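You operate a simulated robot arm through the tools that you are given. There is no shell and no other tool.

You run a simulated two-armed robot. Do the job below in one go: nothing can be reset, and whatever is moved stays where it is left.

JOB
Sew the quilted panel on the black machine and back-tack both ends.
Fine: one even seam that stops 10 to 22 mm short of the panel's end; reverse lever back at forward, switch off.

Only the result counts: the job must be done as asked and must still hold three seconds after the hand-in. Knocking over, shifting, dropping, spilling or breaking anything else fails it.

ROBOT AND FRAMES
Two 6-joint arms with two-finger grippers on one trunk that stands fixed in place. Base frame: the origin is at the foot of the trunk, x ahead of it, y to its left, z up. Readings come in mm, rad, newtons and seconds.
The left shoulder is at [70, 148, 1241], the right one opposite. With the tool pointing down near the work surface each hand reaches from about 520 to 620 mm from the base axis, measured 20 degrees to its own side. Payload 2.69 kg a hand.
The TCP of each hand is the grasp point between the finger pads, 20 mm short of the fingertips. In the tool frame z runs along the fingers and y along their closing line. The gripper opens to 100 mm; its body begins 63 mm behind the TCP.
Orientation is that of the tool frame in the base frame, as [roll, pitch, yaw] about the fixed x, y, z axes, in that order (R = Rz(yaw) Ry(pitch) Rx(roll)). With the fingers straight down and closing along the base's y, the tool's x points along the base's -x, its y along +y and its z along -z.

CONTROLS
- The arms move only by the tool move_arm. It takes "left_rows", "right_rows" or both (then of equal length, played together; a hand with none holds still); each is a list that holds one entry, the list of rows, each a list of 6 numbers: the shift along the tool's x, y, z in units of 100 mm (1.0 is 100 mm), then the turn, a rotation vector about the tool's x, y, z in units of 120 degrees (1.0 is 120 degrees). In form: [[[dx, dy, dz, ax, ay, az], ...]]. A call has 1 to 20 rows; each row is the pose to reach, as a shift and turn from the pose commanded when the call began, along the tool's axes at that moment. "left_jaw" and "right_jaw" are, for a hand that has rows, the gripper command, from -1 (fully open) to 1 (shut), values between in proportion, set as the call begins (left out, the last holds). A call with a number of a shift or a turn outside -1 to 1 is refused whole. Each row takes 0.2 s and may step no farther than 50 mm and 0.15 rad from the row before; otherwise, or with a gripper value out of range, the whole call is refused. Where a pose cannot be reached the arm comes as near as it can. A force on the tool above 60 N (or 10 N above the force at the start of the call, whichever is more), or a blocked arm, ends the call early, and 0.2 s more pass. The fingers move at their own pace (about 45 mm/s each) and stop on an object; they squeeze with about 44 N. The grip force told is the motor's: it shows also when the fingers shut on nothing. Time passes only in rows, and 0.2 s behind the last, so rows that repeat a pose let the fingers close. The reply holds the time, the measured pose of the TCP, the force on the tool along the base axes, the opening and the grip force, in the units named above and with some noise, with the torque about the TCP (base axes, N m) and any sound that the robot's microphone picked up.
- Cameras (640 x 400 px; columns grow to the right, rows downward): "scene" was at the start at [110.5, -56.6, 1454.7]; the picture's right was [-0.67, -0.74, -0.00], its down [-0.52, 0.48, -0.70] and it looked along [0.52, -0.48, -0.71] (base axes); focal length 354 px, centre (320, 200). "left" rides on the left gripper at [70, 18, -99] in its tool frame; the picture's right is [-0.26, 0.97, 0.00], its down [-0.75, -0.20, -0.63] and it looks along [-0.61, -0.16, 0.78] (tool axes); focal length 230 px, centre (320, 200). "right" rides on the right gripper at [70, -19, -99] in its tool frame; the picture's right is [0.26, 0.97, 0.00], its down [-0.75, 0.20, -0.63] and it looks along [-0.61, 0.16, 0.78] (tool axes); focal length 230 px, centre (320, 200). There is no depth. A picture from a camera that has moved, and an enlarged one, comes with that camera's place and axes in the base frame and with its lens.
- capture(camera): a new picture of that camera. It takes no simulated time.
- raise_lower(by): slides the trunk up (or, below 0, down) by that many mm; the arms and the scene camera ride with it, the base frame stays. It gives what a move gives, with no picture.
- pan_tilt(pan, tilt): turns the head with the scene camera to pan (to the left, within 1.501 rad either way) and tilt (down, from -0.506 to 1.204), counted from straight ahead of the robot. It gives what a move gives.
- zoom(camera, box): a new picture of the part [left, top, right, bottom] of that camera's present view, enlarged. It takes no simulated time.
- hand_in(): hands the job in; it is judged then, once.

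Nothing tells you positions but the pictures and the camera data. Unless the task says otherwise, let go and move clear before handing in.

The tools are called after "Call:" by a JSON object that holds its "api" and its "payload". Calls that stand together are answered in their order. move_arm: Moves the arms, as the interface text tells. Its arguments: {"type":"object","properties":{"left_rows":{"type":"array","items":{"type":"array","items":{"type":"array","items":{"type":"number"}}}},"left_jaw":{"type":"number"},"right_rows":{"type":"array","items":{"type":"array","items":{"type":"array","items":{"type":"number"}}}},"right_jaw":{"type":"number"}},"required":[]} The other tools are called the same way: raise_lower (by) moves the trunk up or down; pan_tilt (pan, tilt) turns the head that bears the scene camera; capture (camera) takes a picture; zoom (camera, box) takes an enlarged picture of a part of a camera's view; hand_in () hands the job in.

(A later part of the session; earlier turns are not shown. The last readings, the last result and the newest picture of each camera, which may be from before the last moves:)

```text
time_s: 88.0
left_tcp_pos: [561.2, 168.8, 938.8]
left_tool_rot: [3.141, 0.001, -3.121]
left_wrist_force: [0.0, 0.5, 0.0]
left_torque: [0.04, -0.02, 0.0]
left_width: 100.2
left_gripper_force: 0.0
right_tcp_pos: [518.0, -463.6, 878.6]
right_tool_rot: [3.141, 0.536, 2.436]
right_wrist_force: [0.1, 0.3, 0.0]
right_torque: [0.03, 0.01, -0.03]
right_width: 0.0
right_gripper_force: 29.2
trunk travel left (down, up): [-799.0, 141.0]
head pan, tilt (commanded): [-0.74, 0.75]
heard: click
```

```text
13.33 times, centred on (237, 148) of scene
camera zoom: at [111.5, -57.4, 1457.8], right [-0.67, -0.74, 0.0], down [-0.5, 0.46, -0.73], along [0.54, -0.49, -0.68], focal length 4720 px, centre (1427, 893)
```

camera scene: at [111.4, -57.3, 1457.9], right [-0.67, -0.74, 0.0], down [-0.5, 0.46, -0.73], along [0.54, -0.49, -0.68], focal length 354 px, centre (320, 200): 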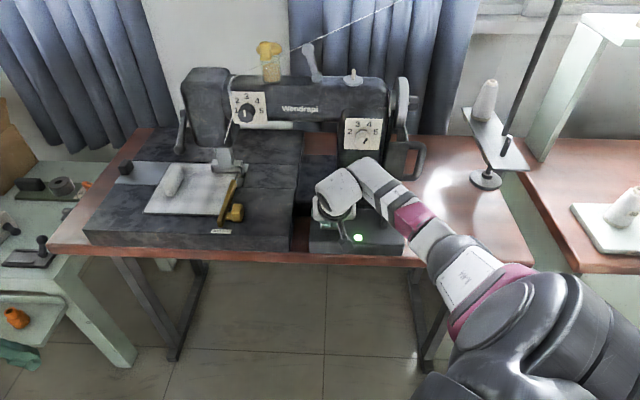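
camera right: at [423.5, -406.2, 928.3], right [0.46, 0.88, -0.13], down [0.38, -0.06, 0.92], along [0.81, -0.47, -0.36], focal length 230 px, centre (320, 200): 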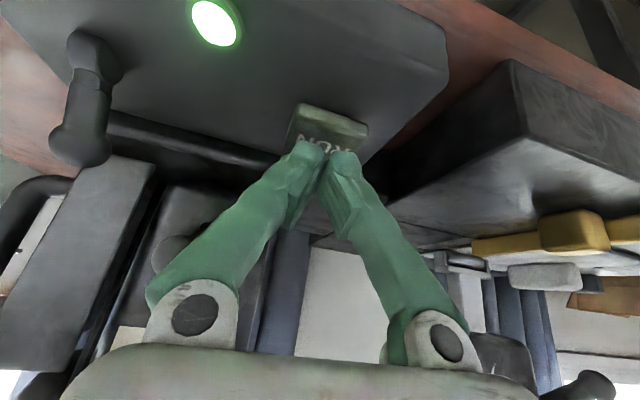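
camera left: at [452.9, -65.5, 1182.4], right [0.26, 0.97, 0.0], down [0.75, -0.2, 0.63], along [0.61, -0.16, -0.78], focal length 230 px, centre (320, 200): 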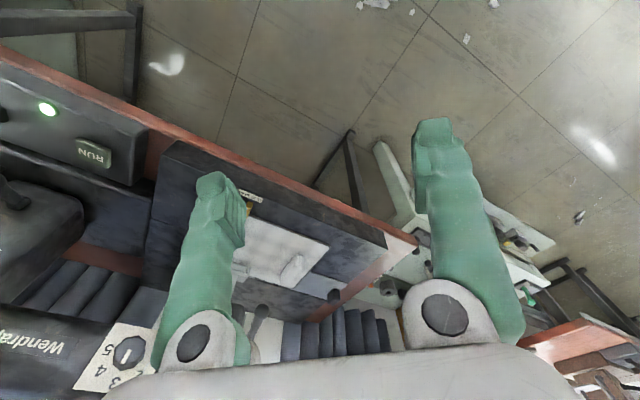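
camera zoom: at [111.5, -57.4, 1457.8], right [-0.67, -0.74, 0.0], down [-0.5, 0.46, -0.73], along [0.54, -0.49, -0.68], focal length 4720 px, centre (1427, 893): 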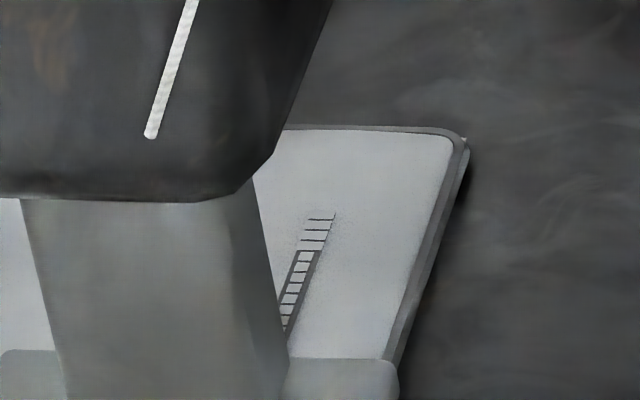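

The stitches now show as an even ladder behind the foot; the panel moved another 37 mm. I measure the near edge precisely against the foot before the last stretch.

Call:
{"api": "zoom", "payload": {"camera": "scene", "box": [170, 165, 220, 195]}}

Call:
{"api": "zoom", "payload": {"camera": "scene", "box": [205, 155, 255, 195]}}

Call:
{"api": "zoom", "payload": {"camera": "right", "box": [410, 200, 570, 310]}}

```text
12.80 times, centred on (195, 180) of scene
camera zoom: at [111.5, -57.4, 1457.8], right [-0.67, -0.74, 0.0], down [-0.5, 0.46, -0.73], along [0.54, -0.49, -0.68], focal length 4531 px, centre (1920, 456)
```

zoom: 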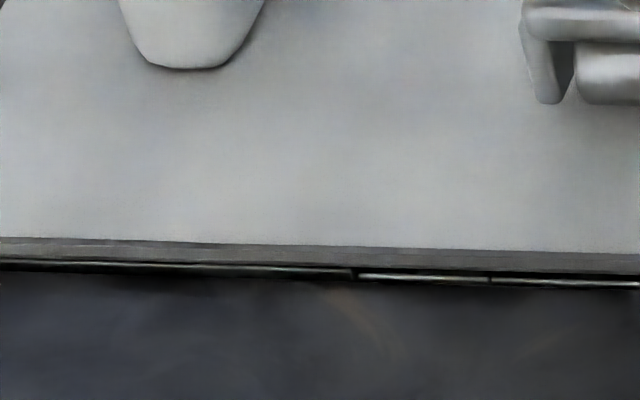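

```text
10.00 times, centred on (230, 175) of scene
camera zoom: at [111.5, -57.4, 1457.8], right [-0.67, -0.74, 0.0], down [-0.5, 0.46, -0.73], along [0.54, -0.49, -0.68], focal length 3540 px, centre (1220, 450)
```

zoom: 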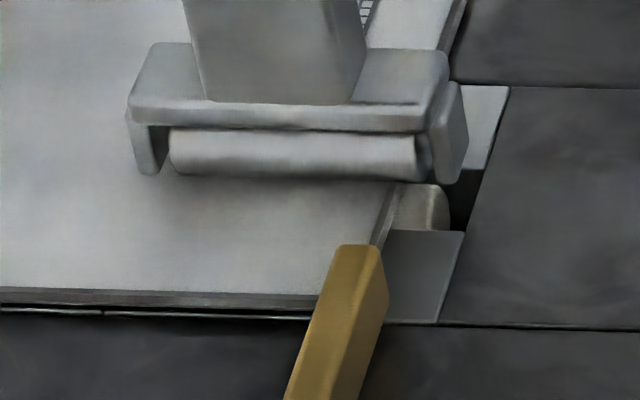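

```text
3.64 times, centred on (490, 255) of right
camera zoom: at [422.8, -406.4, 927.7], right [0.46, 0.88, -0.13], down [0.38, -0.06, 0.92], along [0.81, -0.47, -0.36], focal length 837 px, centre (-298, 0)
```

zoom: 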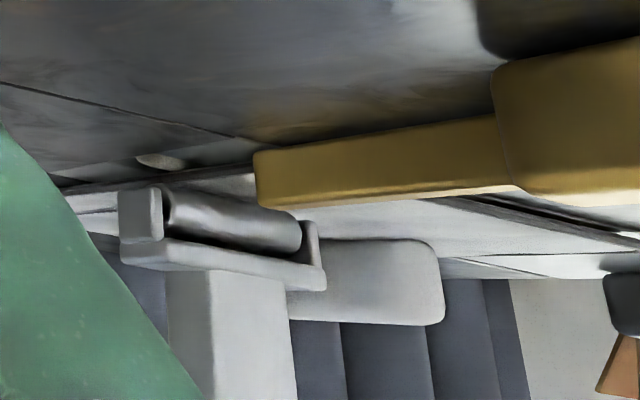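

The near edge is at v≈826 and the needle at ≈875, so about 49 mm remain. I sew forward about 29 mm more, to roughly 20 mm short of the end.

Call:
{"api": "move_arm", "payload": {"right_rows": [[[0.11, 0, 0.187, 0, 0, 0], [0.11, 0, 0.187, 0, 0, 0], [0.11, 0, 0.187, 0, 0, 0], [0.11, 0, 0.187, 0, 0, 0], [0.11, 0, 0.187, 0, 0, 0], [0.11, 0, 0.187, 0, 0, 0], [0.11, 0, 0.187, 0, 0, 0], [0.11, 0, 0.187, 0, 0, 0], [0.0, 0, 0.0, 0, 0, 0]]]}}

Call:
{"api": "zoom", "payload": {"camera": "scene", "box": [205, 155, 255, 195]}}

Call:
{"api": "zoom", "payload": {"camera": "scene", "box": [225, 123, 255, 158]}}

Call:
{"api": "zoom", "payload": {"camera": "scene", "box": [130, 110, 270, 220]}}

```text
time_s: 90.0
left_tcp_pos: [561.0, 168.6, 939.2]
left_tool_rot: [-3.141, 0.001, -3.122]
left_wrist_force: [0.3, -0.3, 0.3]
left_torque: [-0.02, 0.01, 0.02]
left_width: 100.0
left_gripper_force: 0.0
right_tcp_pos: [519.8, -462.4, 878.7]
right_tool_rot: [-3.141, 0.536, 2.436]
right_wrist_force: [-0.9, 0.6, -0.6]
right_torque: [0.02, -0.03, -0.03]
right_width: 0.0
right_gripper_force: 29.8
trunk travel left (down, up): [-799.0, 141.0]
head pan, tilt (commanded): [-0.74, 0.75]
heard: click
```

```text
10.00 times, centred on (230, 175) of scene
camera zoom: at [111.5, -57.4, 1457.8], right [-0.67, -0.74, 0.0], down [-0.5, 0.46, -0.73], along [0.54, -0.49, -0.68], focal length 3540 px, centre (1220, 450)
```

zoom: 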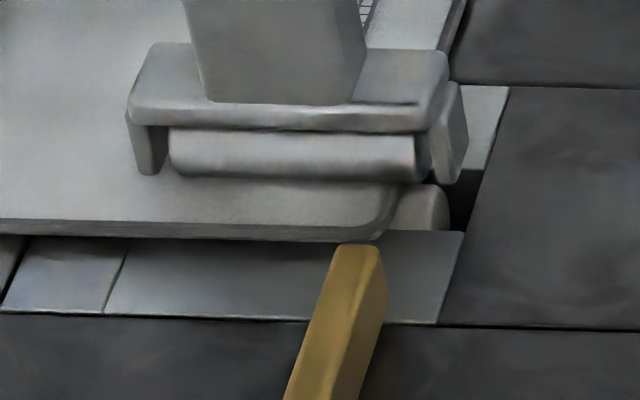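

```text
11.43 times, centred on (240, 140) of scene
camera zoom: at [111.5, -57.4, 1457.8], right [-0.67, -0.74, 0.0], down [-0.5, 0.46, -0.73], along [0.54, -0.49, -0.68], focal length 4046 px, centre (1234, 880)
```

zoom: 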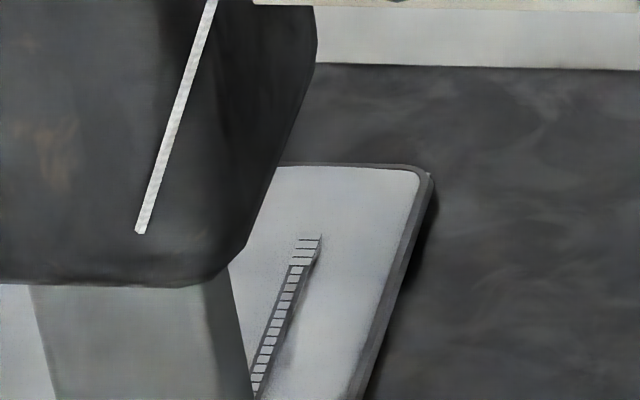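

```text
3.64 times, centred on (200, 165) of scene
camera zoom: at [111.5, -57.4, 1457.8], right [-0.67, -0.74, 0.0], down [-0.5, 0.46, -0.73], along [0.54, -0.49, -0.68], focal length 1287 px, centre (756, 327)
```

zoom: 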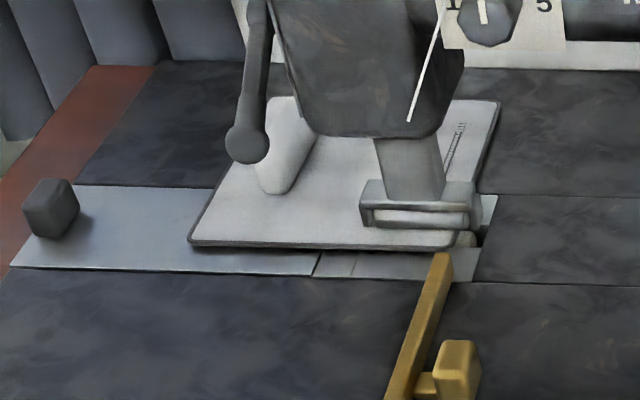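

The near edge is now at v≈854.5, so the needle stands about 20 mm short of the end, with an even ladder of stitches. Now the end tack: I go to the lever and press it fully down to reverse.

Call:
{"api": "move_arm", "payload": {"right_rows": [[[-0.15, 0, -0.26, 0, 0, 0], [-0.305, 0, -0.517, 0, 0, 0], [-0.5, -0.25, -0.5, 0, 0, 0], [-0.65, -0.5, -0.49, 0, 0, 0], [-0.802, -0.701, -0.479, 0, 0, 0]]]}}

Call:
{"api": "capture", "payload": {"camera": "right"}}

```text
time_s: 91.2
left_tcp_pos: [559.8, 168.9, 938.7]
left_tool_rot: [-3.14, 0.002, -3.124]
left_wrist_force: [-0.1, -0.3, 0.3]
left_torque: [0.04, 0.02, -0.04]
left_width: 100.0
left_gripper_force: 0.0
right_tcp_pos: [508.4, -546.2, 959.7]
right_tool_rot: [-3.141, 0.535, 2.436]
right_wrist_force: [-0.2, 1.1, 0.4]
right_torque: [0.04, -0.02, 0.0]
right_width: 0.1
right_gripper_force: 29.5
trunk travel left (down, up): [-799.0, 141.0]
head pan, tilt (commanded): [-0.74, 0.75]
```

```text
taken
camera right: at [412.7, -488.8, 1009.0], right [0.46, 0.88, -0.13], down [0.38, -0.06, 0.92], along [0.81, -0.47, -0.36], focal length 230 px, centre (320, 200)
```

right: 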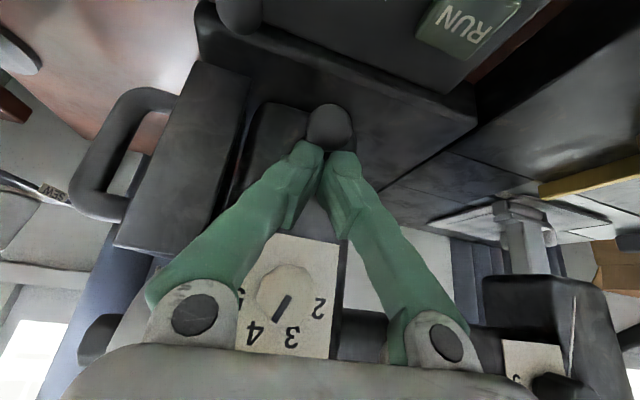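

Over the lever again; I press it down to its lower stop and come back up.

Call:
{"api": "move_arm", "payload": {"right_rows": [[[0.1, 0, 0.172, 0, 0, 0], [0.16, 0, 0.275, 0, 0, 0], [0.22, 0, 0.375, 0, 0, 0], [0.28, 0, 0.475, 0, 0, 0], [0.336, 0, 0.572, 0, 0, 0]]]}}

Call:
{"api": "move_arm", "payload": {"right_rows": [[[-0.17, 0, -0.28, 0, 0, 0], [-0.336, 0, -0.572, 0, 0, 0]]]}}

Call:
{"api": "capture", "payload": {"camera": "right"}}

```text
time_s: 92.4
left_tcp_pos: [556.3, 170.8, 941.6]
left_tool_rot: [-3.138, 0.006, -3.123]
left_wrist_force: [0.1, 0.1, -0.4]
left_torque: [-0.02, -0.01, -0.02]
left_width: 100.1
left_gripper_force: 0.2
right_tcp_pos: [505.9, -545.9, 900.8]
right_tool_rot: [3.14, 0.549, 2.435]
right_wrist_force: [-5.7, -2.9, 24.7]
right_torque: [-0.11, 0.12, 0.03]
right_width: 5.9
right_gripper_force: 29.8
trunk travel left (down, up): [-799.0, 141.0]
head pan, tilt (commanded): [-0.74, 0.75]
```

```text
time_s: 93.0
left_tcp_pos: [559.9, 170.5, 940.1]
left_tool_rot: [-3.14, 0.003, -3.122]
left_wrist_force: [-0.7, 0.6, -0.5]
left_torque: [-0.03, -0.05, -0.02]
left_width: 100.1
left_gripper_force: 0.0
right_tcp_pos: [507.3, -544.4, 962.0]
right_tool_rot: [3.14, 0.537, 2.436]
right_wrist_force: [-0.4, -0.3, -0.1]
right_torque: [0.01, -0.01, 0.01]
right_width: 0.0
right_gripper_force: 29.8
trunk travel left (down, up): [-799.0, 141.0]
head pan, tilt (commanded): [-0.74, 0.75]
```

```text
taken
camera right: at [411.4, -486.0, 1010.8], right [0.46, 0.88, -0.13], down [0.38, -0.06, 0.92], along [0.81, -0.47, -0.36], focal length 230 px, centre (320, 200)
```

right: 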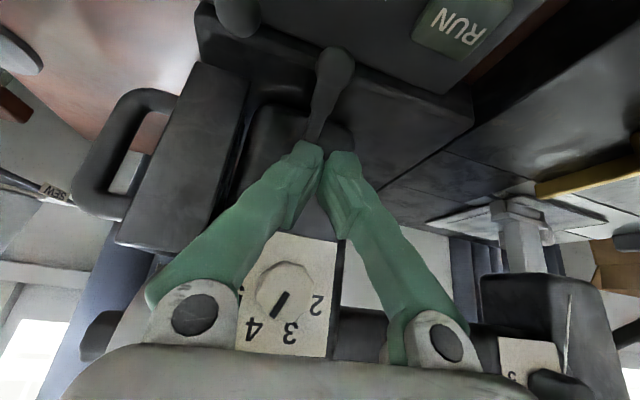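

The lever is fully down. Back above RUN.

Call:
{"api": "move_arm", "payload": {"right_rows": [[[0.152, 0.2, -0.01, 0, 0, 0], [0.302, 0.451, -0.02, 0, 0, 0], [0.497, 0.701, -0.038, 0, 0, 0], [0.65, 0.701, 0.22, 0, 0, 0], [0.802, 0.701, 0.479, 0, 0, 0]]]}}

Call:
{"api": "capture", "payload": {"camera": "right"}}

Call:
{"api": "zoom", "payload": {"camera": "scene", "box": [205, 155, 255, 195]}}

```text
time_s: 94.2
left_tcp_pos: [561.2, 168.4, 938.2]
left_tool_rot: [3.141, 0.0, -3.121]
left_wrist_force: [-0.4, -0.4, -0.2]
left_torque: [0.0, 0.02, -0.01]
left_width: 100.1
left_gripper_force: 0.0
right_tcp_pos: [518.8, -464.4, 878.2]
right_tool_rot: [3.14, 0.535, 2.436]
right_wrist_force: [0.7, 0.5, -0.5]
right_torque: [0.0, -0.01, -0.03]
right_width: 0.0
right_gripper_force: 29.3
trunk travel left (down, up): [-799.0, 141.0]
head pan, tilt (commanded): [-0.74, 0.75]
```

```text
taken
camera right: at [423.7, -406.8, 928.1], right [0.46, 0.88, -0.13], down [0.38, -0.06, 0.92], along [0.81, -0.47, -0.36], focal length 230 px, centre (320, 200)
```

right: 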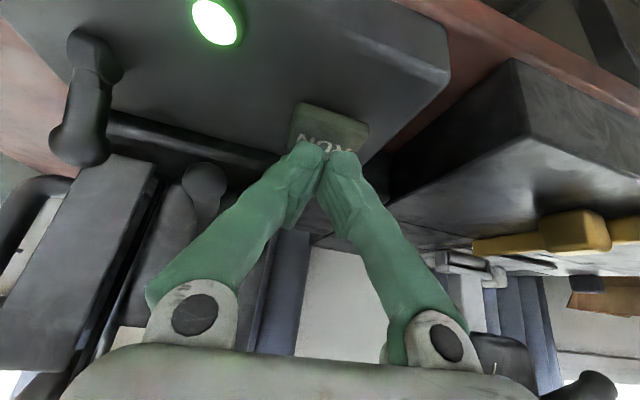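

```text
10.00 times, centred on (230, 175) of scene
camera zoom: at [112.0, -57.8, 1457.8], right [-0.67, -0.74, 0.0], down [-0.5, 0.46, -0.73], along [0.54, -0.49, -0.68], focal length 3540 px, centre (1220, 450)
```

zoom: 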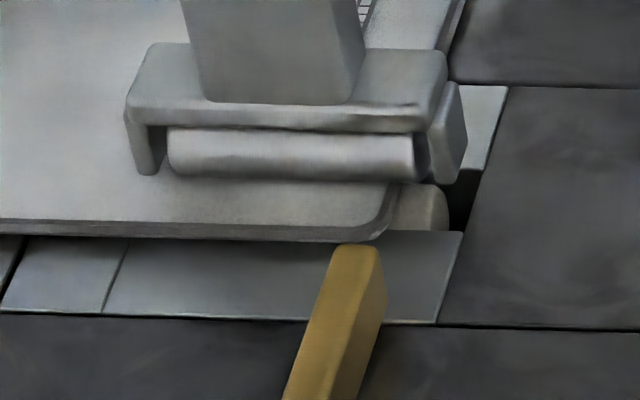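

Ready over RUN with the lever in reverse. I sew the reverse tack, about 13 mm.

Call:
{"api": "move_arm", "payload": {"right_rows": [[[0.11, 0, 0.187, 0, 0, 0], [0.11, 0, 0.187, 0, 0, 0], [0.11, 0, 0.187, 0, 0, 0], [0.11, 0, 0.187, 0, 0, 0], [0.0, 0, 0.0, 0, 0, 0]]]}}

Call:
{"api": "zoom", "payload": {"camera": "scene", "box": [205, 155, 255, 195]}}

Call:
{"api": "zoom", "payload": {"camera": "scene", "box": [225, 123, 255, 158]}}

```text
time_s: 95.4
left_tcp_pos: [559.7, 168.4, 939.6]
left_tool_rot: [3.141, 0.002, -3.12]
left_wrist_force: [0.4, -0.5, -0.3]
left_torque: [0.01, 0.02, -0.01]
left_width: 99.9
left_gripper_force: 0.0
right_tcp_pos: [519.0, -463.9, 879.9]
right_tool_rot: [-3.139, 0.536, 2.438]
right_wrist_force: [0.2, 0.3, -0.2]
right_torque: [-0.02, 0.02, 0.01]
right_width: 0.0
right_gripper_force: 29.2
trunk travel left (down, up): [-799.0, 141.0]
head pan, tilt (commanded): [-0.74, 0.75]
heard: click
```

```text
10.00 times, centred on (230, 175) of scene
camera zoom: at [111.4, -57.4, 1457.8], right [-0.67, -0.74, 0.0], down [-0.5, 0.46, -0.73], along [0.54, -0.49, -0.68], focal length 3540 px, centre (1220, 450)
```

zoom: 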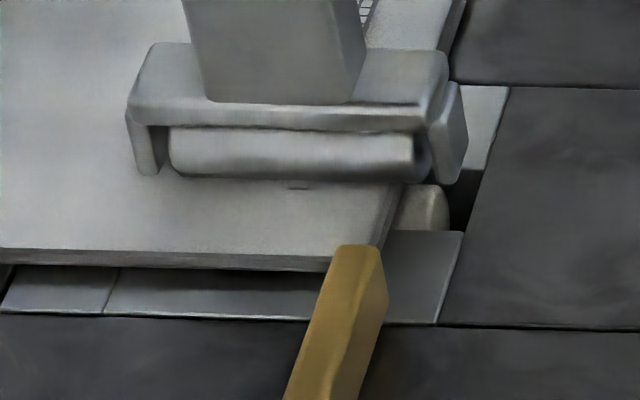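

```text
11.43 times, centred on (240, 140) of scene
camera zoom: at [111.4, -57.4, 1457.8], right [-0.67, -0.74, 0.0], down [-0.5, 0.46, -0.73], along [0.54, -0.49, -0.68], focal length 4046 px, centre (1234, 880)
```

zoom: 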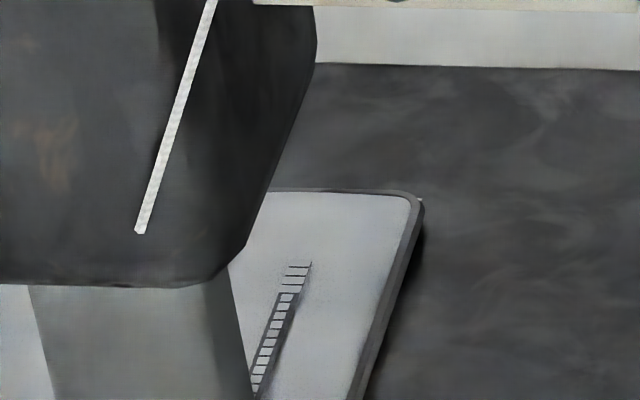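

The panel came back about 11.5 mm, and the seam's end mark now peeks out in front of the foot. I enlarge it to measure the true distance from the seam's end to the panel's edge.

Call:
{"api": "zoom", "payload": {"camera": "scene", "box": [222, 166, 248, 186]}}

Call:
{"api": "zoom", "payload": {"camera": "right", "box": [420, 230, 520, 300]}}

```text
16.00 times, centred on (235, 176) of scene
camera zoom: at [111.4, -57.4, 1457.8], right [-0.67, -0.74, 0.0], down [-0.5, 0.46, -0.73], along [0.54, -0.49, -0.68], focal length 5664 px, centre (1680, 584)
```

zoom: 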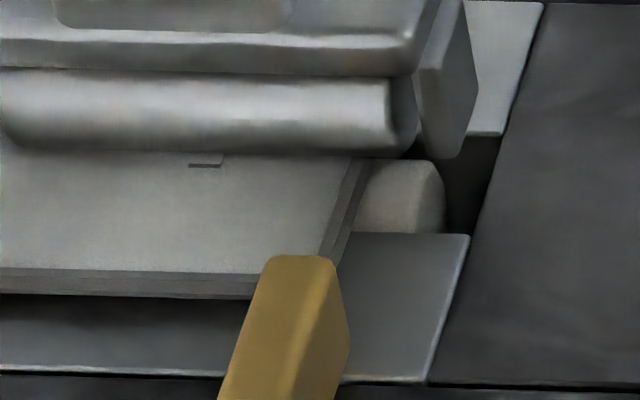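

```text
5.71 times, centred on (470, 265) of right
camera zoom: at [422.6, -406.5, 928.2], right [0.46, 0.88, -0.13], down [0.38, -0.06, 0.92], along [0.81, -0.47, -0.36], focal length 1315 px, centre (-537, -171)
```

zoom: 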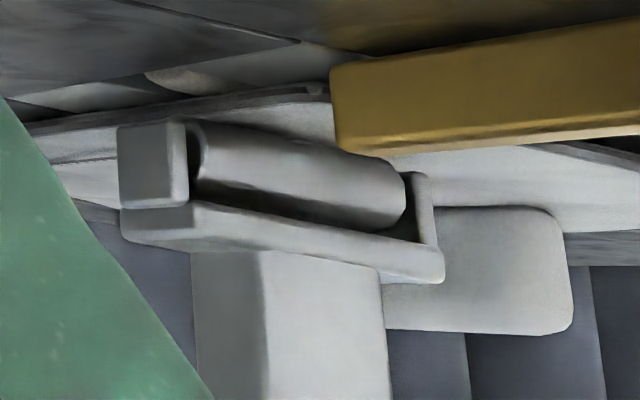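

The last stitch lies 28.5 mm from the edge, so the needle is really at v≈879 and the seam must go about 22 mm farther than this tack. I put the lever forward again to sew on to ~14 mm, then tack right at the end; first I go above the lever with the fingers opening.

Call:
{"api": "move_arm", "payload": {"right_rows": [[[-0.15, 0, -0.26, 0, 0, 0], [-0.305, 0, -0.517, 0, 0, 0], [-0.5, -0.25, -0.5, 0, 0, 0], [-0.65, -0.5, -0.49, 0, 0, 0], [-0.802, -0.701, -0.479, 0, 0, 0]]], "right_jaw": 0.28}}

Call:
{"api": "capture", "payload": {"camera": "right"}}

```text
time_s: 96.6
left_tcp_pos: [559.8, 167.6, 937.8]
left_tool_rot: [3.141, 0.0, -3.124]
left_wrist_force: [0.2, 0.0, -0.3]
left_torque: [-0.01, 0.0, -0.04]
left_width: 100.0
left_gripper_force: 0.1
right_tcp_pos: [506.4, -547.3, 961.4]
right_tool_rot: [-3.141, 0.535, 2.437]
right_wrist_force: [-0.3, 0.0, 0.2]
right_torque: [0.0, 0.01, 0.02]
right_width: 36.0
right_gripper_force: 0.1
trunk travel left (down, up): [-799.0, 141.0]
head pan, tilt (commanded): [-0.74, 0.75]
```

```text
taken
camera right: at [410.8, -489.6, 1010.2], right [0.46, 0.88, -0.13], down [0.38, -0.06, 0.92], along [0.81, -0.47, -0.36], focal length 230 px, centre (320, 200)
```

right: 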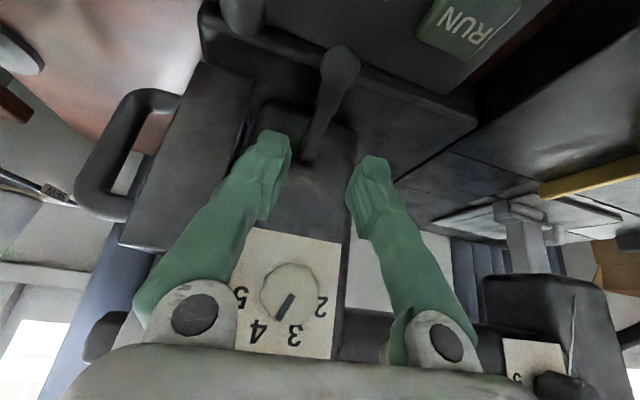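

The knob sits as before, so I repeat the lowering with a small correction.

Call:
{"api": "move_arm", "payload": {"right_rows": [[[0.15, 0.01, 0.2, 0, 0, 0], [0.29, 0.018, 0.4, 0, 0, 0], [0.415, 0.019, 0.57, 0, 0, 0], [0.522, 0.019, 0.7156, 0, 0, 0]]]}}

Call:
{"api": "capture", "payload": {"camera": "right"}}

```text
time_s: 97.6
left_tcp_pos: [560.6, 167.5, 938.3]
left_tool_rot: [-3.141, 0.001, -3.121]
left_wrist_force: [0.5, 0.9, -0.2]
left_torque: [0.02, 0.0, -0.01]
left_width: 100.3
left_gripper_force: 0.1
right_tcp_pos: [502.0, -540.4, 872.6]
right_tool_rot: [3.141, 0.534, 2.435]
right_wrist_force: [-0.8, 0.7, 0.4]
right_torque: [-0.03, 0.02, 0.01]
right_width: 36.1
right_gripper_force: 0.0
trunk travel left (down, up): [-799.0, 141.0]
head pan, tilt (commanded): [-0.74, 0.75]
```

```text
taken
camera right: at [406.0, -482.5, 920.8], right [0.46, 0.88, -0.13], down [0.38, -0.06, 0.92], along [0.81, -0.47, -0.36], focal length 230 px, centre (320, 200)
```

right: 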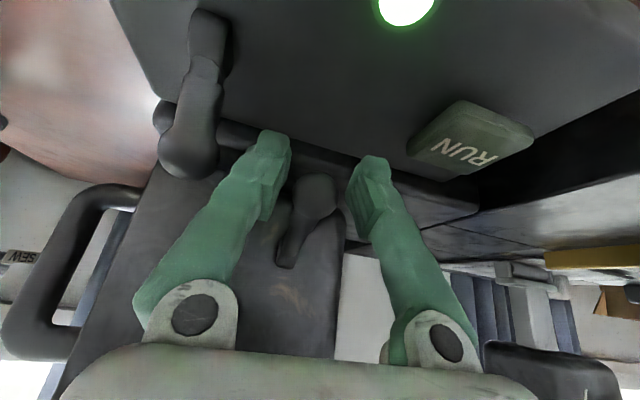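

The knob is between the fingertips as last time. I close and lift it to the forward stop.

Call:
{"api": "move_arm", "payload": {"right_rows": [[[0, 0, 0, 0, 0, 0], [0, 0, 0, 0, 0, 0], [-0.006, 0.005, -0.135, 0, 0, 0], [-0.054, 0.007, -0.258, 0, 0, 0], [-0.138, 0.005, -0.359, 0, 0, 0], [-0.2545, 0, -0.4305, 0, 0, 0], [-0.28, 0, -0.4736, 0, 0, 0]]], "right_jaw": 1}}

Call:
{"api": "capture", "payload": {"camera": "right"}}

Call:
{"api": "move_arm", "payload": {"right_rows": [[[0.051, 0, 0.086, 0, 0, 0]]]}}

Call:
{"api": "move_arm", "payload": {"right_rows": [[[0, 0, 0, 0, 0, 0], [0, 0, 0, 0, 0, 0], [0.2, 0.02, -0.12, 0, 0, 0], [0.39, 0.035, -0.23, 0, 0, 0]]], "right_jaw": 0.2}}

Call:
{"api": "capture", "payload": {"camera": "right"}}

```text
time_s: 99.2
left_tcp_pos: [562.8, 165.8, 935.6]
left_tool_rot: [3.138, -0.004, -3.123]
left_wrist_force: [0.2, -0.4, -0.5]
left_torque: [-0.01, 0.0, -0.01]
left_width: 99.8
left_gripper_force: 0.0
right_tcp_pos: [500.1, -540.8, 915.0]
right_tool_rot: [-3.138, 0.507, 2.433]
right_wrist_force: [-14.0, 14.8, -45.1]
right_torque: [0.3, 0.44, -0.03]
right_width: 14.2
right_gripper_force: 40.6
trunk travel left (down, up): [-799.0, 141.0]
head pan, tilt (commanded): [-0.74, 0.75]
```

```text
taken
camera right: at [405.8, -482.6, 967.8], right [0.46, 0.88, -0.13], down [0.4, -0.07, 0.91], along [0.8, -0.47, -0.38], focal length 230 px, centre (320, 200)
```

right: 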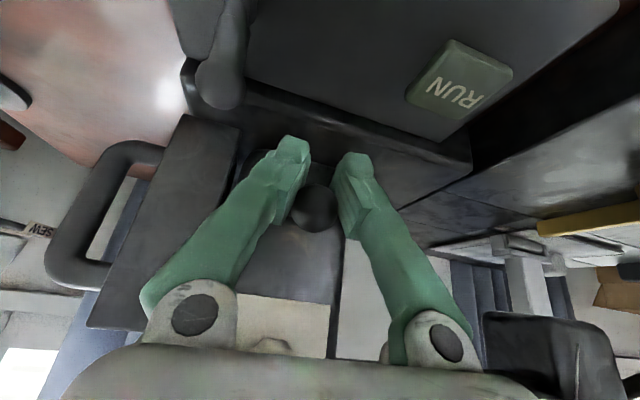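

```text
time_s: 99.6
left_tcp_pos: [560.8, 167.0, 939.2]
left_tool_rot: [3.14, 0.0, -3.125]
left_wrist_force: [0.0, 0.5, 0.7]
left_torque: [0.03, 0.0, 0.01]
left_width: 100.0
left_gripper_force: 0.1
right_tcp_pos: [499.8, -539.8, 915.8]
right_tool_rot: [-3.136, 0.526, 2.434]
right_wrist_force: [-13.3, 11.5, -22.9]
right_torque: [0.52, 0.98, -0.36]
right_width: 14.4
right_gripper_force: 40.2
trunk travel left (down, up): [-799.0, 141.0]
head pan, tilt (commanded): [-0.74, 0.75]
```

```text
time_s: 100.6
left_tcp_pos: [559.5, 168.3, 939.6]
left_tool_rot: [-3.138, 0.001, -3.123]
left_wrist_force: [0.8, 0.6, 0.2]
left_torque: [-0.02, -0.01, 0.04]
left_width: 99.8
left_gripper_force: 0.1
right_tcp_pos: [470.6, -506.1, 919.1]
right_tool_rot: [3.141, 0.54, 2.436]
right_wrist_force: [-0.3, 0.5, 0.1]
right_torque: [0.01, -0.01, -0.02]
right_width: 40.0
right_gripper_force: 0.2
trunk travel left (down, up): [-799.0, 141.0]
head pan, tilt (commanded): [-0.74, 0.75]
```

```text
taken
camera right: at [373.6, -448.0, 968.0], right [0.46, 0.88, -0.13], down [0.38, -0.06, 0.93], along [0.81, -0.47, -0.36], focal length 230 px, centre (320, 200)
```

right: 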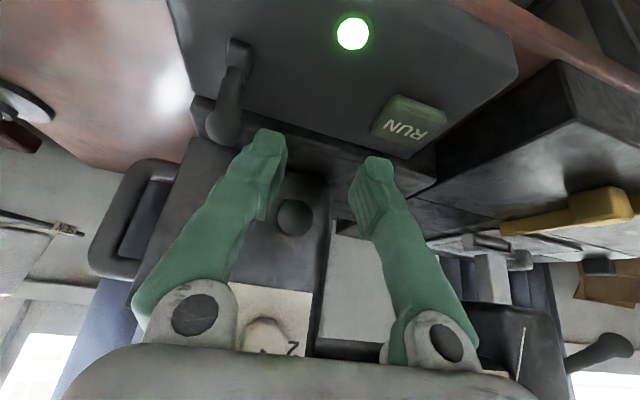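

The lever is forward and free. I return above RUN with the fingers shut.

Call:
{"api": "move_arm", "payload": {"right_rows": [[[0.038, 0.22, 0.1, 0, 0, 0], [0.075, 0.44, 0.24, 0, 0, 0], [0.112, 0.645, 0.385, 0, 0, 0]]], "right_jaw": 1}}

Call:
{"api": "capture", "payload": {"camera": "right"}}

```text
time_s: 101.4
left_tcp_pos: [561.3, 170.5, 938.6]
left_tool_rot: [3.141, 0.0, -3.122]
left_wrist_force: [-0.1, 0.4, -0.7]
left_torque: [-0.02, 0.01, 0.02]
left_width: 100.1
left_gripper_force: 0.1
right_tcp_pos: [521.8, -464.3, 878.5]
right_tool_rot: [-3.14, 0.537, 2.438]
right_wrist_force: [0.7, -0.3, -0.3]
right_torque: [0.04, 0.01, 0.04]
right_width: 0.0
right_gripper_force: 23.7
trunk travel left (down, up): [-799.0, 141.0]
head pan, tilt (commanded): [-0.74, 0.75]
```

```text
taken
camera right: at [425.8, -406.0, 926.8], right [0.46, 0.88, -0.13], down [0.38, -0.06, 0.92], along [0.81, -0.47, -0.36], focal length 230 px, centre (320, 200)
```

right: 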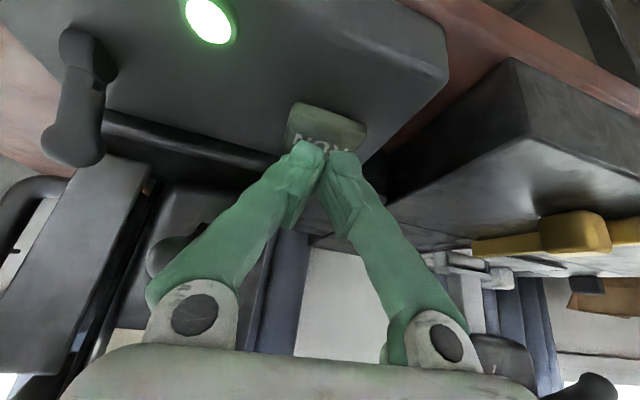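

I sew forward about 21 mm, which should bring the needle to roughly 15 mm from the end.

Call:
{"api": "move_arm", "payload": {"right_rows": [[[0.11, 0, 0.187, 0, 0, 0], [0.11, 0, 0.187, 0, 0, 0], [0.11, 0, 0.187, 0, 0, 0], [0.11, 0, 0.187, 0, 0, 0], [0.11, 0, 0.187, 0, 0, 0], [0.11, 0, 0.187, 0, 0, 0], [0.0, 0, 0.0, 0, 0, 0]]]}}

Call:
{"api": "zoom", "payload": {"camera": "scene", "box": [205, 155, 255, 195]}}

Call:
{"api": "zoom", "payload": {"camera": "scene", "box": [225, 113, 255, 148]}}

Call:
{"api": "zoom", "payload": {"camera": "scene", "box": [222, 162, 248, 182]}}

```text
time_s: 103.0
left_tcp_pos: [560.8, 168.0, 938.5]
left_tool_rot: [3.141, 0.002, -3.121]
left_wrist_force: [1.1, 0.1, 0.7]
left_torque: [0.03, 0.02, -0.01]
left_width: 100.0
left_gripper_force: 0.0
right_tcp_pos: [518.7, -463.3, 878.0]
right_tool_rot: [3.14, 0.535, 2.437]
right_wrist_force: [-0.7, -0.2, 0.4]
right_torque: [0.04, 0.0, -0.05]
right_width: 0.0
right_gripper_force: 29.7
trunk travel left (down, up): [-799.0, 141.0]
head pan, tilt (commanded): [-0.74, 0.75]
heard: click
```

```text
10.00 times, centred on (230, 175) of scene
camera zoom: at [111.5, -57.3, 1457.8], right [-0.67, -0.74, 0.0], down [-0.5, 0.46, -0.73], along [0.54, -0.49, -0.68], focal length 3540 px, centre (1220, 450)
```

zoom: 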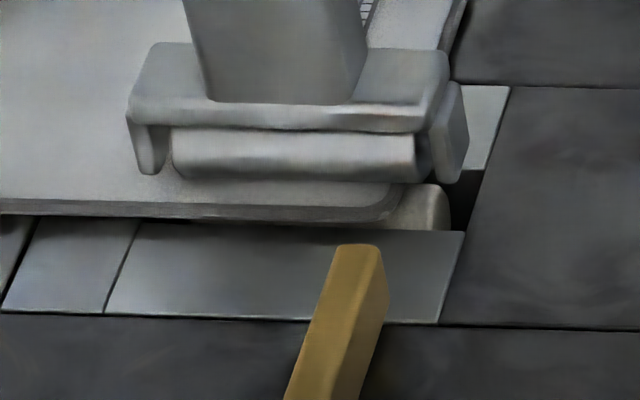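

```text
11.43 times, centred on (240, 130) of scene
camera zoom: at [111.5, -57.3, 1457.8], right [-0.67, -0.74, 0.0], down [-0.5, 0.46, -0.73], along [0.54, -0.49, -0.68], focal length 4046 px, centre (1234, 994)
```

zoom: 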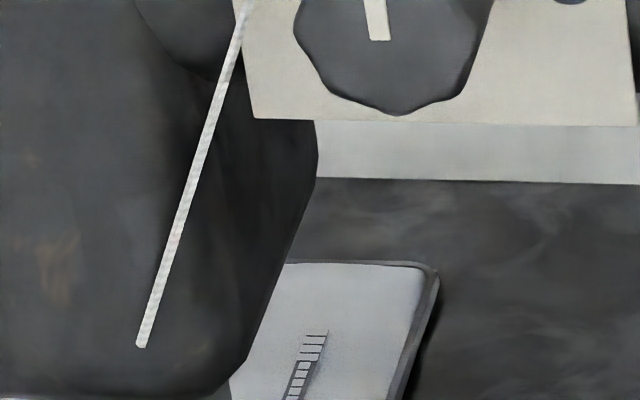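

```text
16.00 times, centred on (235, 172) of scene
camera zoom: at [111.5, -57.3, 1457.8], right [-0.67, -0.74, 0.0], down [-0.5, 0.46, -0.73], along [0.54, -0.49, -0.68], focal length 5664 px, centre (1680, 648)
```

zoom: 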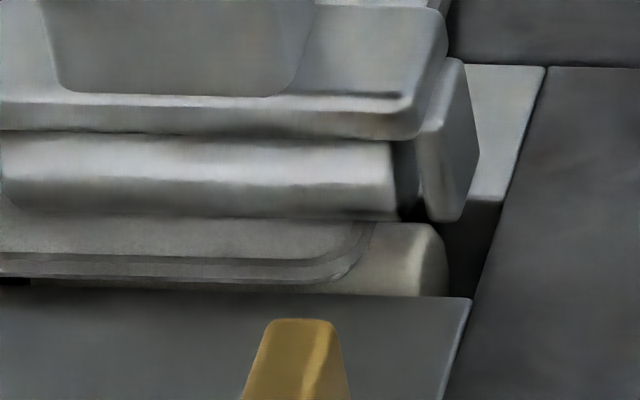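

The near edge is at v≈862, about 17 mm from the needle, inside the wanted 10–22 mm. Now the tack right at the end: lever to reverse again.

Call:
{"api": "move_arm", "payload": {"right_rows": [[[-0.15, 0, -0.26, 0, 0, 0], [-0.305, 0, -0.517, 0, 0, 0], [-0.5, -0.25, -0.5, 0, 0, 0], [-0.65, -0.5, -0.49, 0, 0, 0], [-0.802, -0.701, -0.479, 0, 0, 0]]]}}

Call:
{"api": "capture", "payload": {"camera": "right"}}

```text
time_s: 104.2
left_tcp_pos: [560.3, 168.2, 938.3]
left_tool_rot: [-3.141, 0.001, -3.125]
left_wrist_force: [0.0, -0.2, -0.6]
left_torque: [-0.01, 0.01, -0.01]
left_width: 100.0
left_gripper_force: 0.0
right_tcp_pos: [506.4, -547.0, 960.5]
right_tool_rot: [3.141, 0.537, 2.436]
right_wrist_force: [0.5, 0.0, 0.6]
right_torque: [-0.01, -0.01, 0.01]
right_width: 0.0
right_gripper_force: 29.8
trunk travel left (down, up): [-799.0, 141.0]
head pan, tilt (commanded): [-0.74, 0.75]
```

```text
taken
camera right: at [411.3, -489.4, 1009.7], right [0.46, 0.88, -0.13], down [0.38, -0.06, 0.92], along [0.81, -0.47, -0.36], focal length 230 px, centre (320, 200)
```

right: 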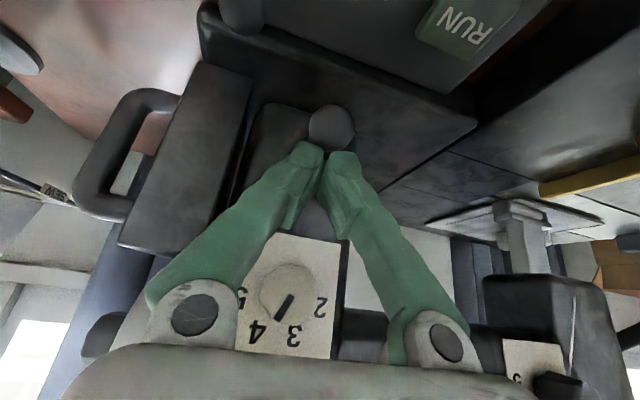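

Fingertips over the stem as before; I press to the lower stop, come up, and go back above RUN.

Call:
{"api": "move_arm", "payload": {"right_rows": [[[0.1, 0, 0.172, 0, 0, 0], [0.16, 0, 0.275, 0, 0, 0], [0.22, 0, 0.375, 0, 0, 0], [0.28, 0, 0.475, 0, 0, 0], [0.336, 0, 0.572, 0, 0, 0]]]}}

Call:
{"api": "move_arm", "payload": {"right_rows": [[[-0.17, 0, -0.28, 0, 0, 0], [-0.336, 0, -0.572, 0, 0, 0]]]}}

Call:
{"api": "capture", "payload": {"camera": "right"}}

Call:
{"api": "move_arm", "payload": {"right_rows": [[[0.152, 0.2, -0.01, 0, 0, 0], [0.302, 0.451, -0.02, 0, 0, 0], [0.497, 0.701, -0.038, 0, 0, 0], [0.65, 0.701, 0.22, 0, 0, 0], [0.802, 0.701, 0.479, 0, 0, 0]]]}}

Call:
{"api": "capture", "payload": {"camera": "right"}}

```text
time_s: 105.4
left_tcp_pos: [556.4, 170.4, 941.1]
left_tool_rot: [-3.137, 0.007, -3.125]
left_wrist_force: [0.1, 0.4, 0.0]
left_torque: [-0.03, -0.03, 0.04]
left_width: 100.1
left_gripper_force: 0.1
right_tcp_pos: [506.6, -544.8, 901.6]
right_tool_rot: [3.139, 0.547, 2.438]
right_wrist_force: [-2.5, -0.5, 21.6]
right_torque: [-0.05, -0.01, 0.0]
right_width: 5.9
right_gripper_force: 30.0
trunk travel left (down, up): [-799.0, 141.0]
head pan, tilt (commanded): [-0.74, 0.75]
```

```text
time_s: 106.0
left_tcp_pos: [558.4, 170.3, 939.5]
left_tool_rot: [-3.139, 0.003, -3.122]
left_wrist_force: [-0.3, 0.4, 0.2]
left_torque: [-0.02, -0.04, -0.04]
left_width: 100.3
left_gripper_force: 0.1
right_tcp_pos: [506.3, -546.4, 961.9]
right_tool_rot: [3.141, 0.534, 2.438]
right_wrist_force: [-0.3, -0.3, 0.1]
right_torque: [0.0, -0.04, 0.0]
right_width: 0.2
right_gripper_force: 29.5
trunk travel left (down, up): [-799.0, 141.0]
head pan, tilt (commanded): [-0.74, 0.75]
```

```text
taken
camera right: at [410.7, -487.6, 1010.4], right [0.46, 0.88, -0.13], down [0.38, -0.06, 0.92], along [0.81, -0.47, -0.36], focal length 230 px, centre (320, 200)
```

right: 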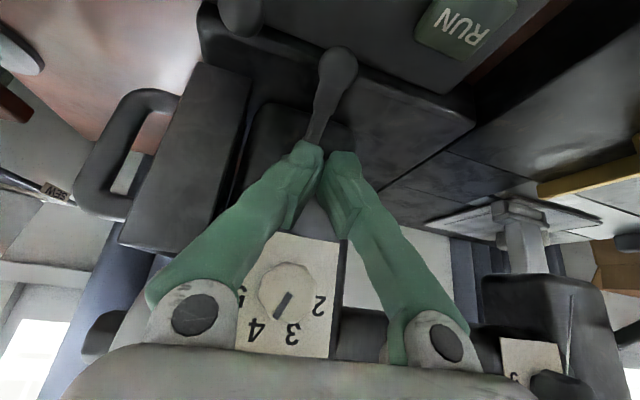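

```text
time_s: 107.2
left_tcp_pos: [560.4, 168.5, 938.0]
left_tool_rot: [3.141, 0.002, -3.123]
left_wrist_force: [0.3, 0.4, 0.5]
left_torque: [0.03, -0.03, 0.02]
left_width: 99.9
left_gripper_force: 0.0
right_tcp_pos: [519.1, -464.1, 879.3]
right_tool_rot: [-3.141, 0.536, 2.437]
right_wrist_force: [-0.2, -0.1, -0.4]
right_torque: [-0.01, -0.01, 0.0]
right_width: 0.3
right_gripper_force: 29.7
trunk travel left (down, up): [-799.0, 141.0]
head pan, tilt (commanded): [-0.74, 0.75]
```

```text
taken
camera right: at [423.4, -406.3, 927.8], right [0.46, 0.88, -0.13], down [0.38, -0.06, 0.92], along [0.81, -0.47, -0.36], focal length 230 px, centre (320, 200)
```

right: 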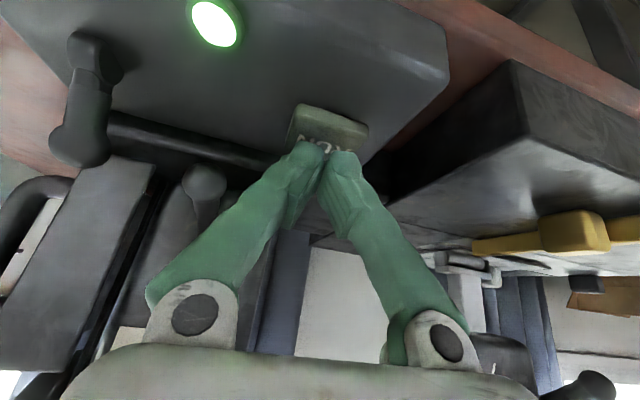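

The lever is fully down. I sew the end tack, about 9 mm in reverse.

Call:
{"api": "move_arm", "payload": {"right_rows": [[[0.11, 0, 0.187, 0, 0, 0], [0.11, 0, 0.187, 0, 0, 0], [0.11, 0, 0.187, 0, 0, 0], [0.0, 0, 0.0, 0, 0, 0]]]}}

Call:
{"api": "zoom", "payload": {"camera": "scene", "box": [222, 164, 248, 184]}}

Call:
{"api": "zoom", "payload": {"camera": "scene", "box": [205, 155, 255, 195]}}

```text
time_s: 108.2
left_tcp_pos: [559.6, 168.8, 938.2]
left_tool_rot: [-3.14, 0.003, -3.122]
left_wrist_force: [-0.4, -0.4, -0.2]
left_torque: [-0.03, 0.03, 0.01]
left_width: 100.0
left_gripper_force: 0.1
right_tcp_pos: [519.8, -463.9, 879.4]
right_tool_rot: [-3.141, 0.536, 2.435]
right_wrist_force: [0.0, -0.2, 0.3]
right_torque: [0.05, 0.0, 0.0]
right_width: 0.0
right_gripper_force: 29.9
trunk travel left (down, up): [-799.0, 141.0]
head pan, tilt (commanded): [-0.74, 0.75]
heard: click
```

```text
16.00 times, centred on (235, 174) of scene
camera zoom: at [111.5, -57.3, 1457.8], right [-0.67, -0.74, 0.0], down [-0.5, 0.46, -0.73], along [0.54, -0.49, -0.68], focal length 5664 px, centre (1680, 616)
```

zoom: 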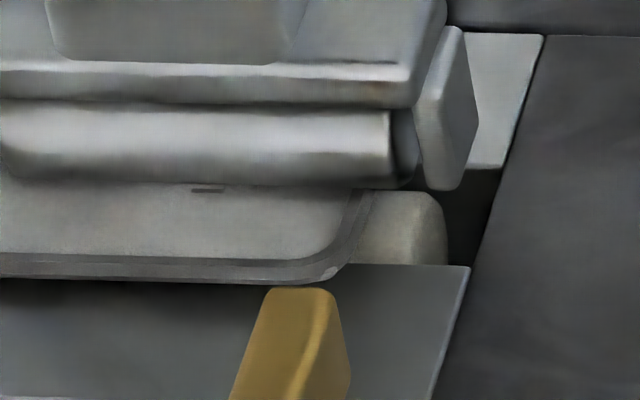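

```text
10.00 times, centred on (230, 175) of scene
camera zoom: at [111.5, -57.3, 1457.8], right [-0.67, -0.74, 0.0], down [-0.5, 0.46, -0.73], along [0.54, -0.49, -0.68], focal length 3540 px, centre (1220, 450)
```

zoom: 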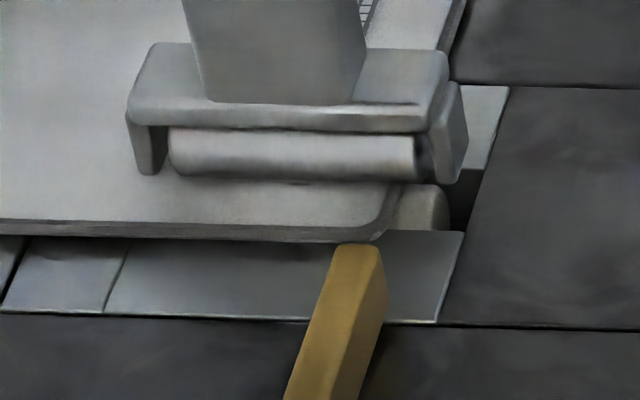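

The tack is made: the farthest stitch lies 18.4 mm from the panel's edge, well inside 10–22 mm. Now the lever back to forward for the closing stitches; I go above it with the fingers opening.

Call:
{"api": "move_arm", "payload": {"right_rows": [[[-0.15, 0, -0.26, 0, 0, 0], [-0.305, 0, -0.517, 0, 0, 0], [-0.5, -0.25, -0.5, 0, 0, 0], [-0.65, -0.5, -0.49, 0, 0, 0], [-0.802, -0.701, -0.479, 0, 0, 0]]], "right_jaw": 0.28}}

Call:
{"api": "capture", "payload": {"camera": "right"}}

```text
time_s: 109.4
left_tcp_pos: [560.2, 167.5, 938.4]
left_tool_rot: [-3.141, 0.002, -3.123]
left_wrist_force: [-0.2, 0.0, 0.4]
left_torque: [-0.01, -0.04, -0.02]
left_width: 99.9
left_gripper_force: 0.0
right_tcp_pos: [506.3, -547.1, 959.3]
right_tool_rot: [3.141, 0.536, 2.437]
right_wrist_force: [0.5, 0.3, -0.8]
right_torque: [0.04, -0.02, -0.02]
right_width: 36.2
right_gripper_force: 0.0
trunk travel left (down, up): [-799.0, 141.0]
head pan, tilt (commanded): [-0.74, 0.75]
```

```text
taken
camera right: at [410.6, -489.7, 1008.9], right [0.46, 0.88, -0.13], down [0.38, -0.06, 0.92], along [0.81, -0.47, -0.36], focal length 230 px, centre (320, 200)
```

right: 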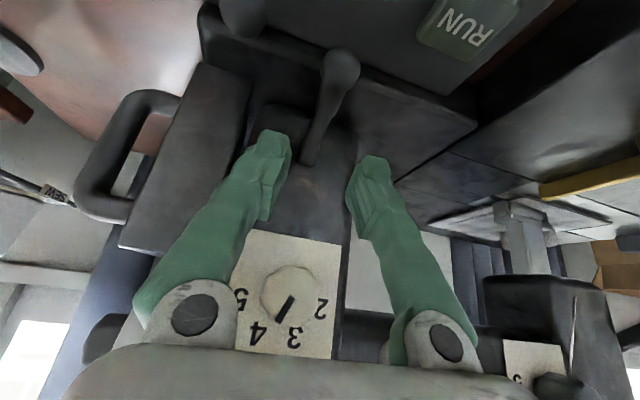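

Call:
{"api": "move_arm", "payload": {"right_rows": [[[0.15, 0.01, 0.2, 0, 0, 0], [0.29, 0.02, 0.4, 0, 0, 0], [0.42, 0.021, 0.57, 0, 0, 0], [0.529, 0.021, 0.7116, 0, 0, 0]]]}}

Call:
{"api": "capture", "payload": {"camera": "right"}}

```text
time_s: 110.4
left_tcp_pos: [560.5, 168.4, 937.3]
left_tool_rot: [3.141, 0.001, -3.124]
left_wrist_force: [-0.9, -0.1, -0.3]
left_torque: [0.0, -0.01, -0.01]
left_width: 99.8
left_gripper_force: 0.1
right_tcp_pos: [502.5, -538.6, 870.3]
right_tool_rot: [-3.141, 0.536, 2.437]
right_wrist_force: [0.5, -0.5, 0.4]
right_torque: [-0.01, 0.0, 0.0]
right_width: 36.0
right_gripper_force: 0.1
trunk travel left (down, up): [-799.0, 141.0]
head pan, tilt (commanded): [-0.74, 0.75]
```

```text
taken
camera right: at [406.3, -481.9, 919.5], right [0.46, 0.88, -0.13], down [0.38, -0.06, 0.92], along [0.81, -0.47, -0.36], focal length 230 px, centre (320, 200)
```

right: 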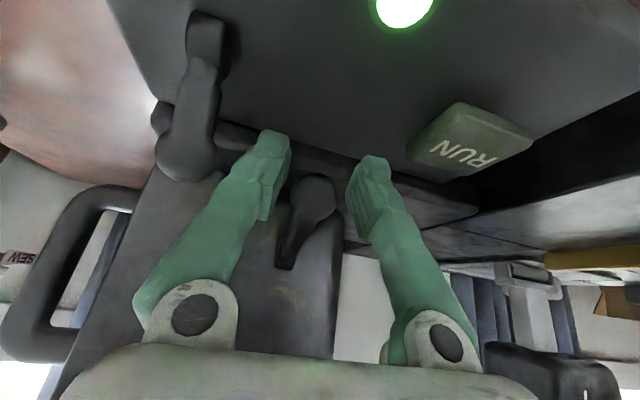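

The knob is between the fingertips, slightly above the grip line. I close, lift to the forward stop, relax, open and back out.

Call:
{"api": "move_arm", "payload": {"right_rows": [[[0, 0, 0, 0, 0, 0], [0, 0, 0, 0, 0, 0], [-0.006, 0.005, -0.135, 0, 0, 0], [-0.054, 0.007, -0.258, 0, 0, 0], [-0.138, 0.005, -0.359, 0, 0, 0], [-0.2545, 0, -0.4305, 0, 0, 0], [-0.29, 0, -0.49, 0, 0, 0]]], "right_jaw": 1}}

Call:
{"api": "capture", "payload": {"camera": "right"}}

Call:
{"api": "move_arm", "payload": {"right_rows": [[[0.051, 0, 0.086, 0, 0, 0]]]}}

Call:
{"api": "move_arm", "payload": {"right_rows": [[[0, 0, 0, 0, 0, 0], [0, 0, 0, 0, 0, 0], [0.2, 0.02, -0.12, 0, 0, 0], [0.39, 0.035, -0.23, 0, 0, 0]]], "right_jaw": 0.2}}

Call:
{"api": "capture", "payload": {"camera": "right"}}

```text
time_s: 112.0
left_tcp_pos: [563.5, 164.9, 937.3]
left_tool_rot: [3.138, -0.003, -3.122]
left_wrist_force: [0.8, -0.4, 0.2]
left_torque: [0.03, -0.02, -0.01]
left_width: 100.0
left_gripper_force: 0.1
right_tcp_pos: [500.2, -539.8, 916.3]
right_tool_rot: [-3.137, 0.503, 2.435]
right_wrist_force: [-15.7, 18.0, -48.6]
right_torque: [0.27, 0.4, 0.0]
right_width: 14.3
right_gripper_force: 40.3
trunk travel left (down, up): [-799.0, 141.0]
head pan, tilt (commanded): [-0.74, 0.75]
```

```text
taken
camera right: at [405.6, -482.3, 968.6], right [0.46, 0.88, -0.13], down [0.4, -0.08, 0.91], along [0.79, -0.47, -0.39], focal length 230 px, centre (320, 200)
```

right: 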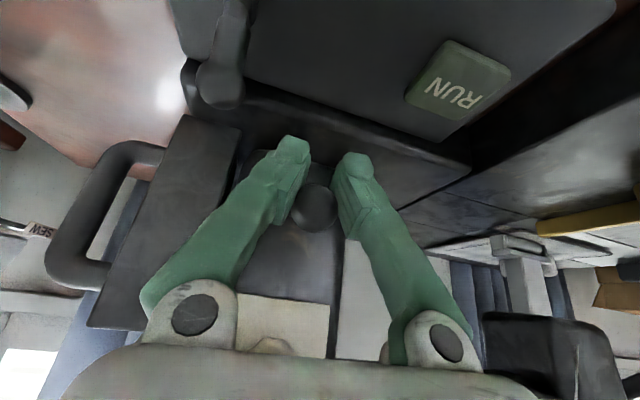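

```text
time_s: 112.4
left_tcp_pos: [561.4, 167.4, 938.0]
left_tool_rot: [3.14, -0.001, -3.123]
left_wrist_force: [0.5, -0.9, 0.1]
left_torque: [0.01, -0.02, 0.02]
left_width: 100.1
left_gripper_force: 0.1
right_tcp_pos: [499.2, -538.8, 916.2]
right_tool_rot: [-3.138, 0.519, 2.436]
right_wrist_force: [-13.4, 14.3, -30.4]
right_torque: [0.48, 0.89, -0.39]
right_width: 14.3
right_gripper_force: 40.9
trunk travel left (down, up): [-799.0, 141.0]
head pan, tilt (commanded): [-0.74, 0.75]
```

```text
time_s: 113.4
left_tcp_pos: [559.0, 169.3, 939.1]
left_tool_rot: [-3.14, 0.001, -3.123]
left_wrist_force: [-0.8, -0.2, 0.0]
left_torque: [0.0, 0.0, -0.01]
left_width: 99.9
left_gripper_force: 0.0
right_tcp_pos: [468.0, -506.5, 920.5]
right_tool_rot: [-3.141, 0.538, 2.437]
right_wrist_force: [-0.1, 1.1, 0.1]
right_torque: [0.0, -0.03, 0.0]
right_width: 40.1
right_gripper_force: 0.0
trunk travel left (down, up): [-799.0, 141.0]
head pan, tilt (commanded): [-0.74, 0.75]
```

```text
taken
camera right: at [372.8, -449.5, 969.4], right [0.46, 0.88, -0.13], down [0.37, -0.06, 0.93], along [0.81, -0.47, -0.36], focal length 230 px, centre (320, 200)
```

right: 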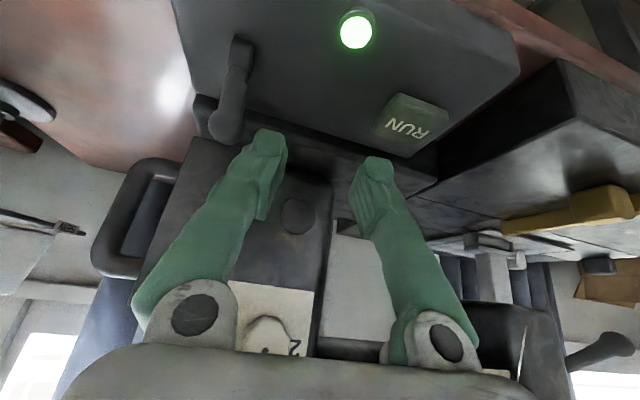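

The lever is at forward again. I go above RUN and sew the closing stitches forward, about 8–9 mm.

Call:
{"api": "move_arm", "payload": {"right_rows": [[[0.043, 0.22, 0.11, 0, 0, 0], [0.086, 0.44, 0.25, 0, 0, 0], [0.129, 0.647, 0.397, 0, 0, 0]]], "right_jaw": 1}}

Call:
{"api": "capture", "payload": {"camera": "right"}}

```text
time_s: 114.2
left_tcp_pos: [561.0, 169.3, 937.8]
left_tool_rot: [3.142, 0.001, -3.122]
left_wrist_force: [0.4, 0.4, 0.8]
left_torque: [0.03, -0.02, -0.02]
left_width: 100.0
left_gripper_force: 0.0
right_tcp_pos: [519.1, -461.7, 878.3]
right_tool_rot: [3.141, 0.536, 2.439]
right_wrist_force: [-0.2, 0.4, -0.5]
right_torque: [0.01, 0.0, -0.01]
right_width: 0.0
right_gripper_force: 23.5
trunk travel left (down, up): [-799.0, 141.0]
head pan, tilt (commanded): [-0.74, 0.75]
```

```text
taken
camera right: at [424.0, -404.2, 927.4], right [0.46, 0.88, -0.13], down [0.38, -0.06, 0.92], along [0.81, -0.47, -0.36], focal length 230 px, centre (320, 200)
```

right: 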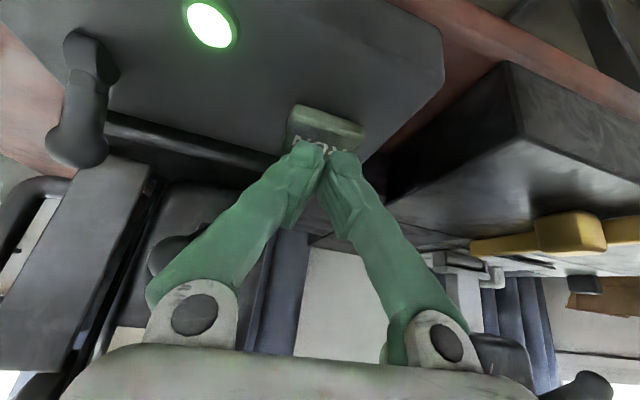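

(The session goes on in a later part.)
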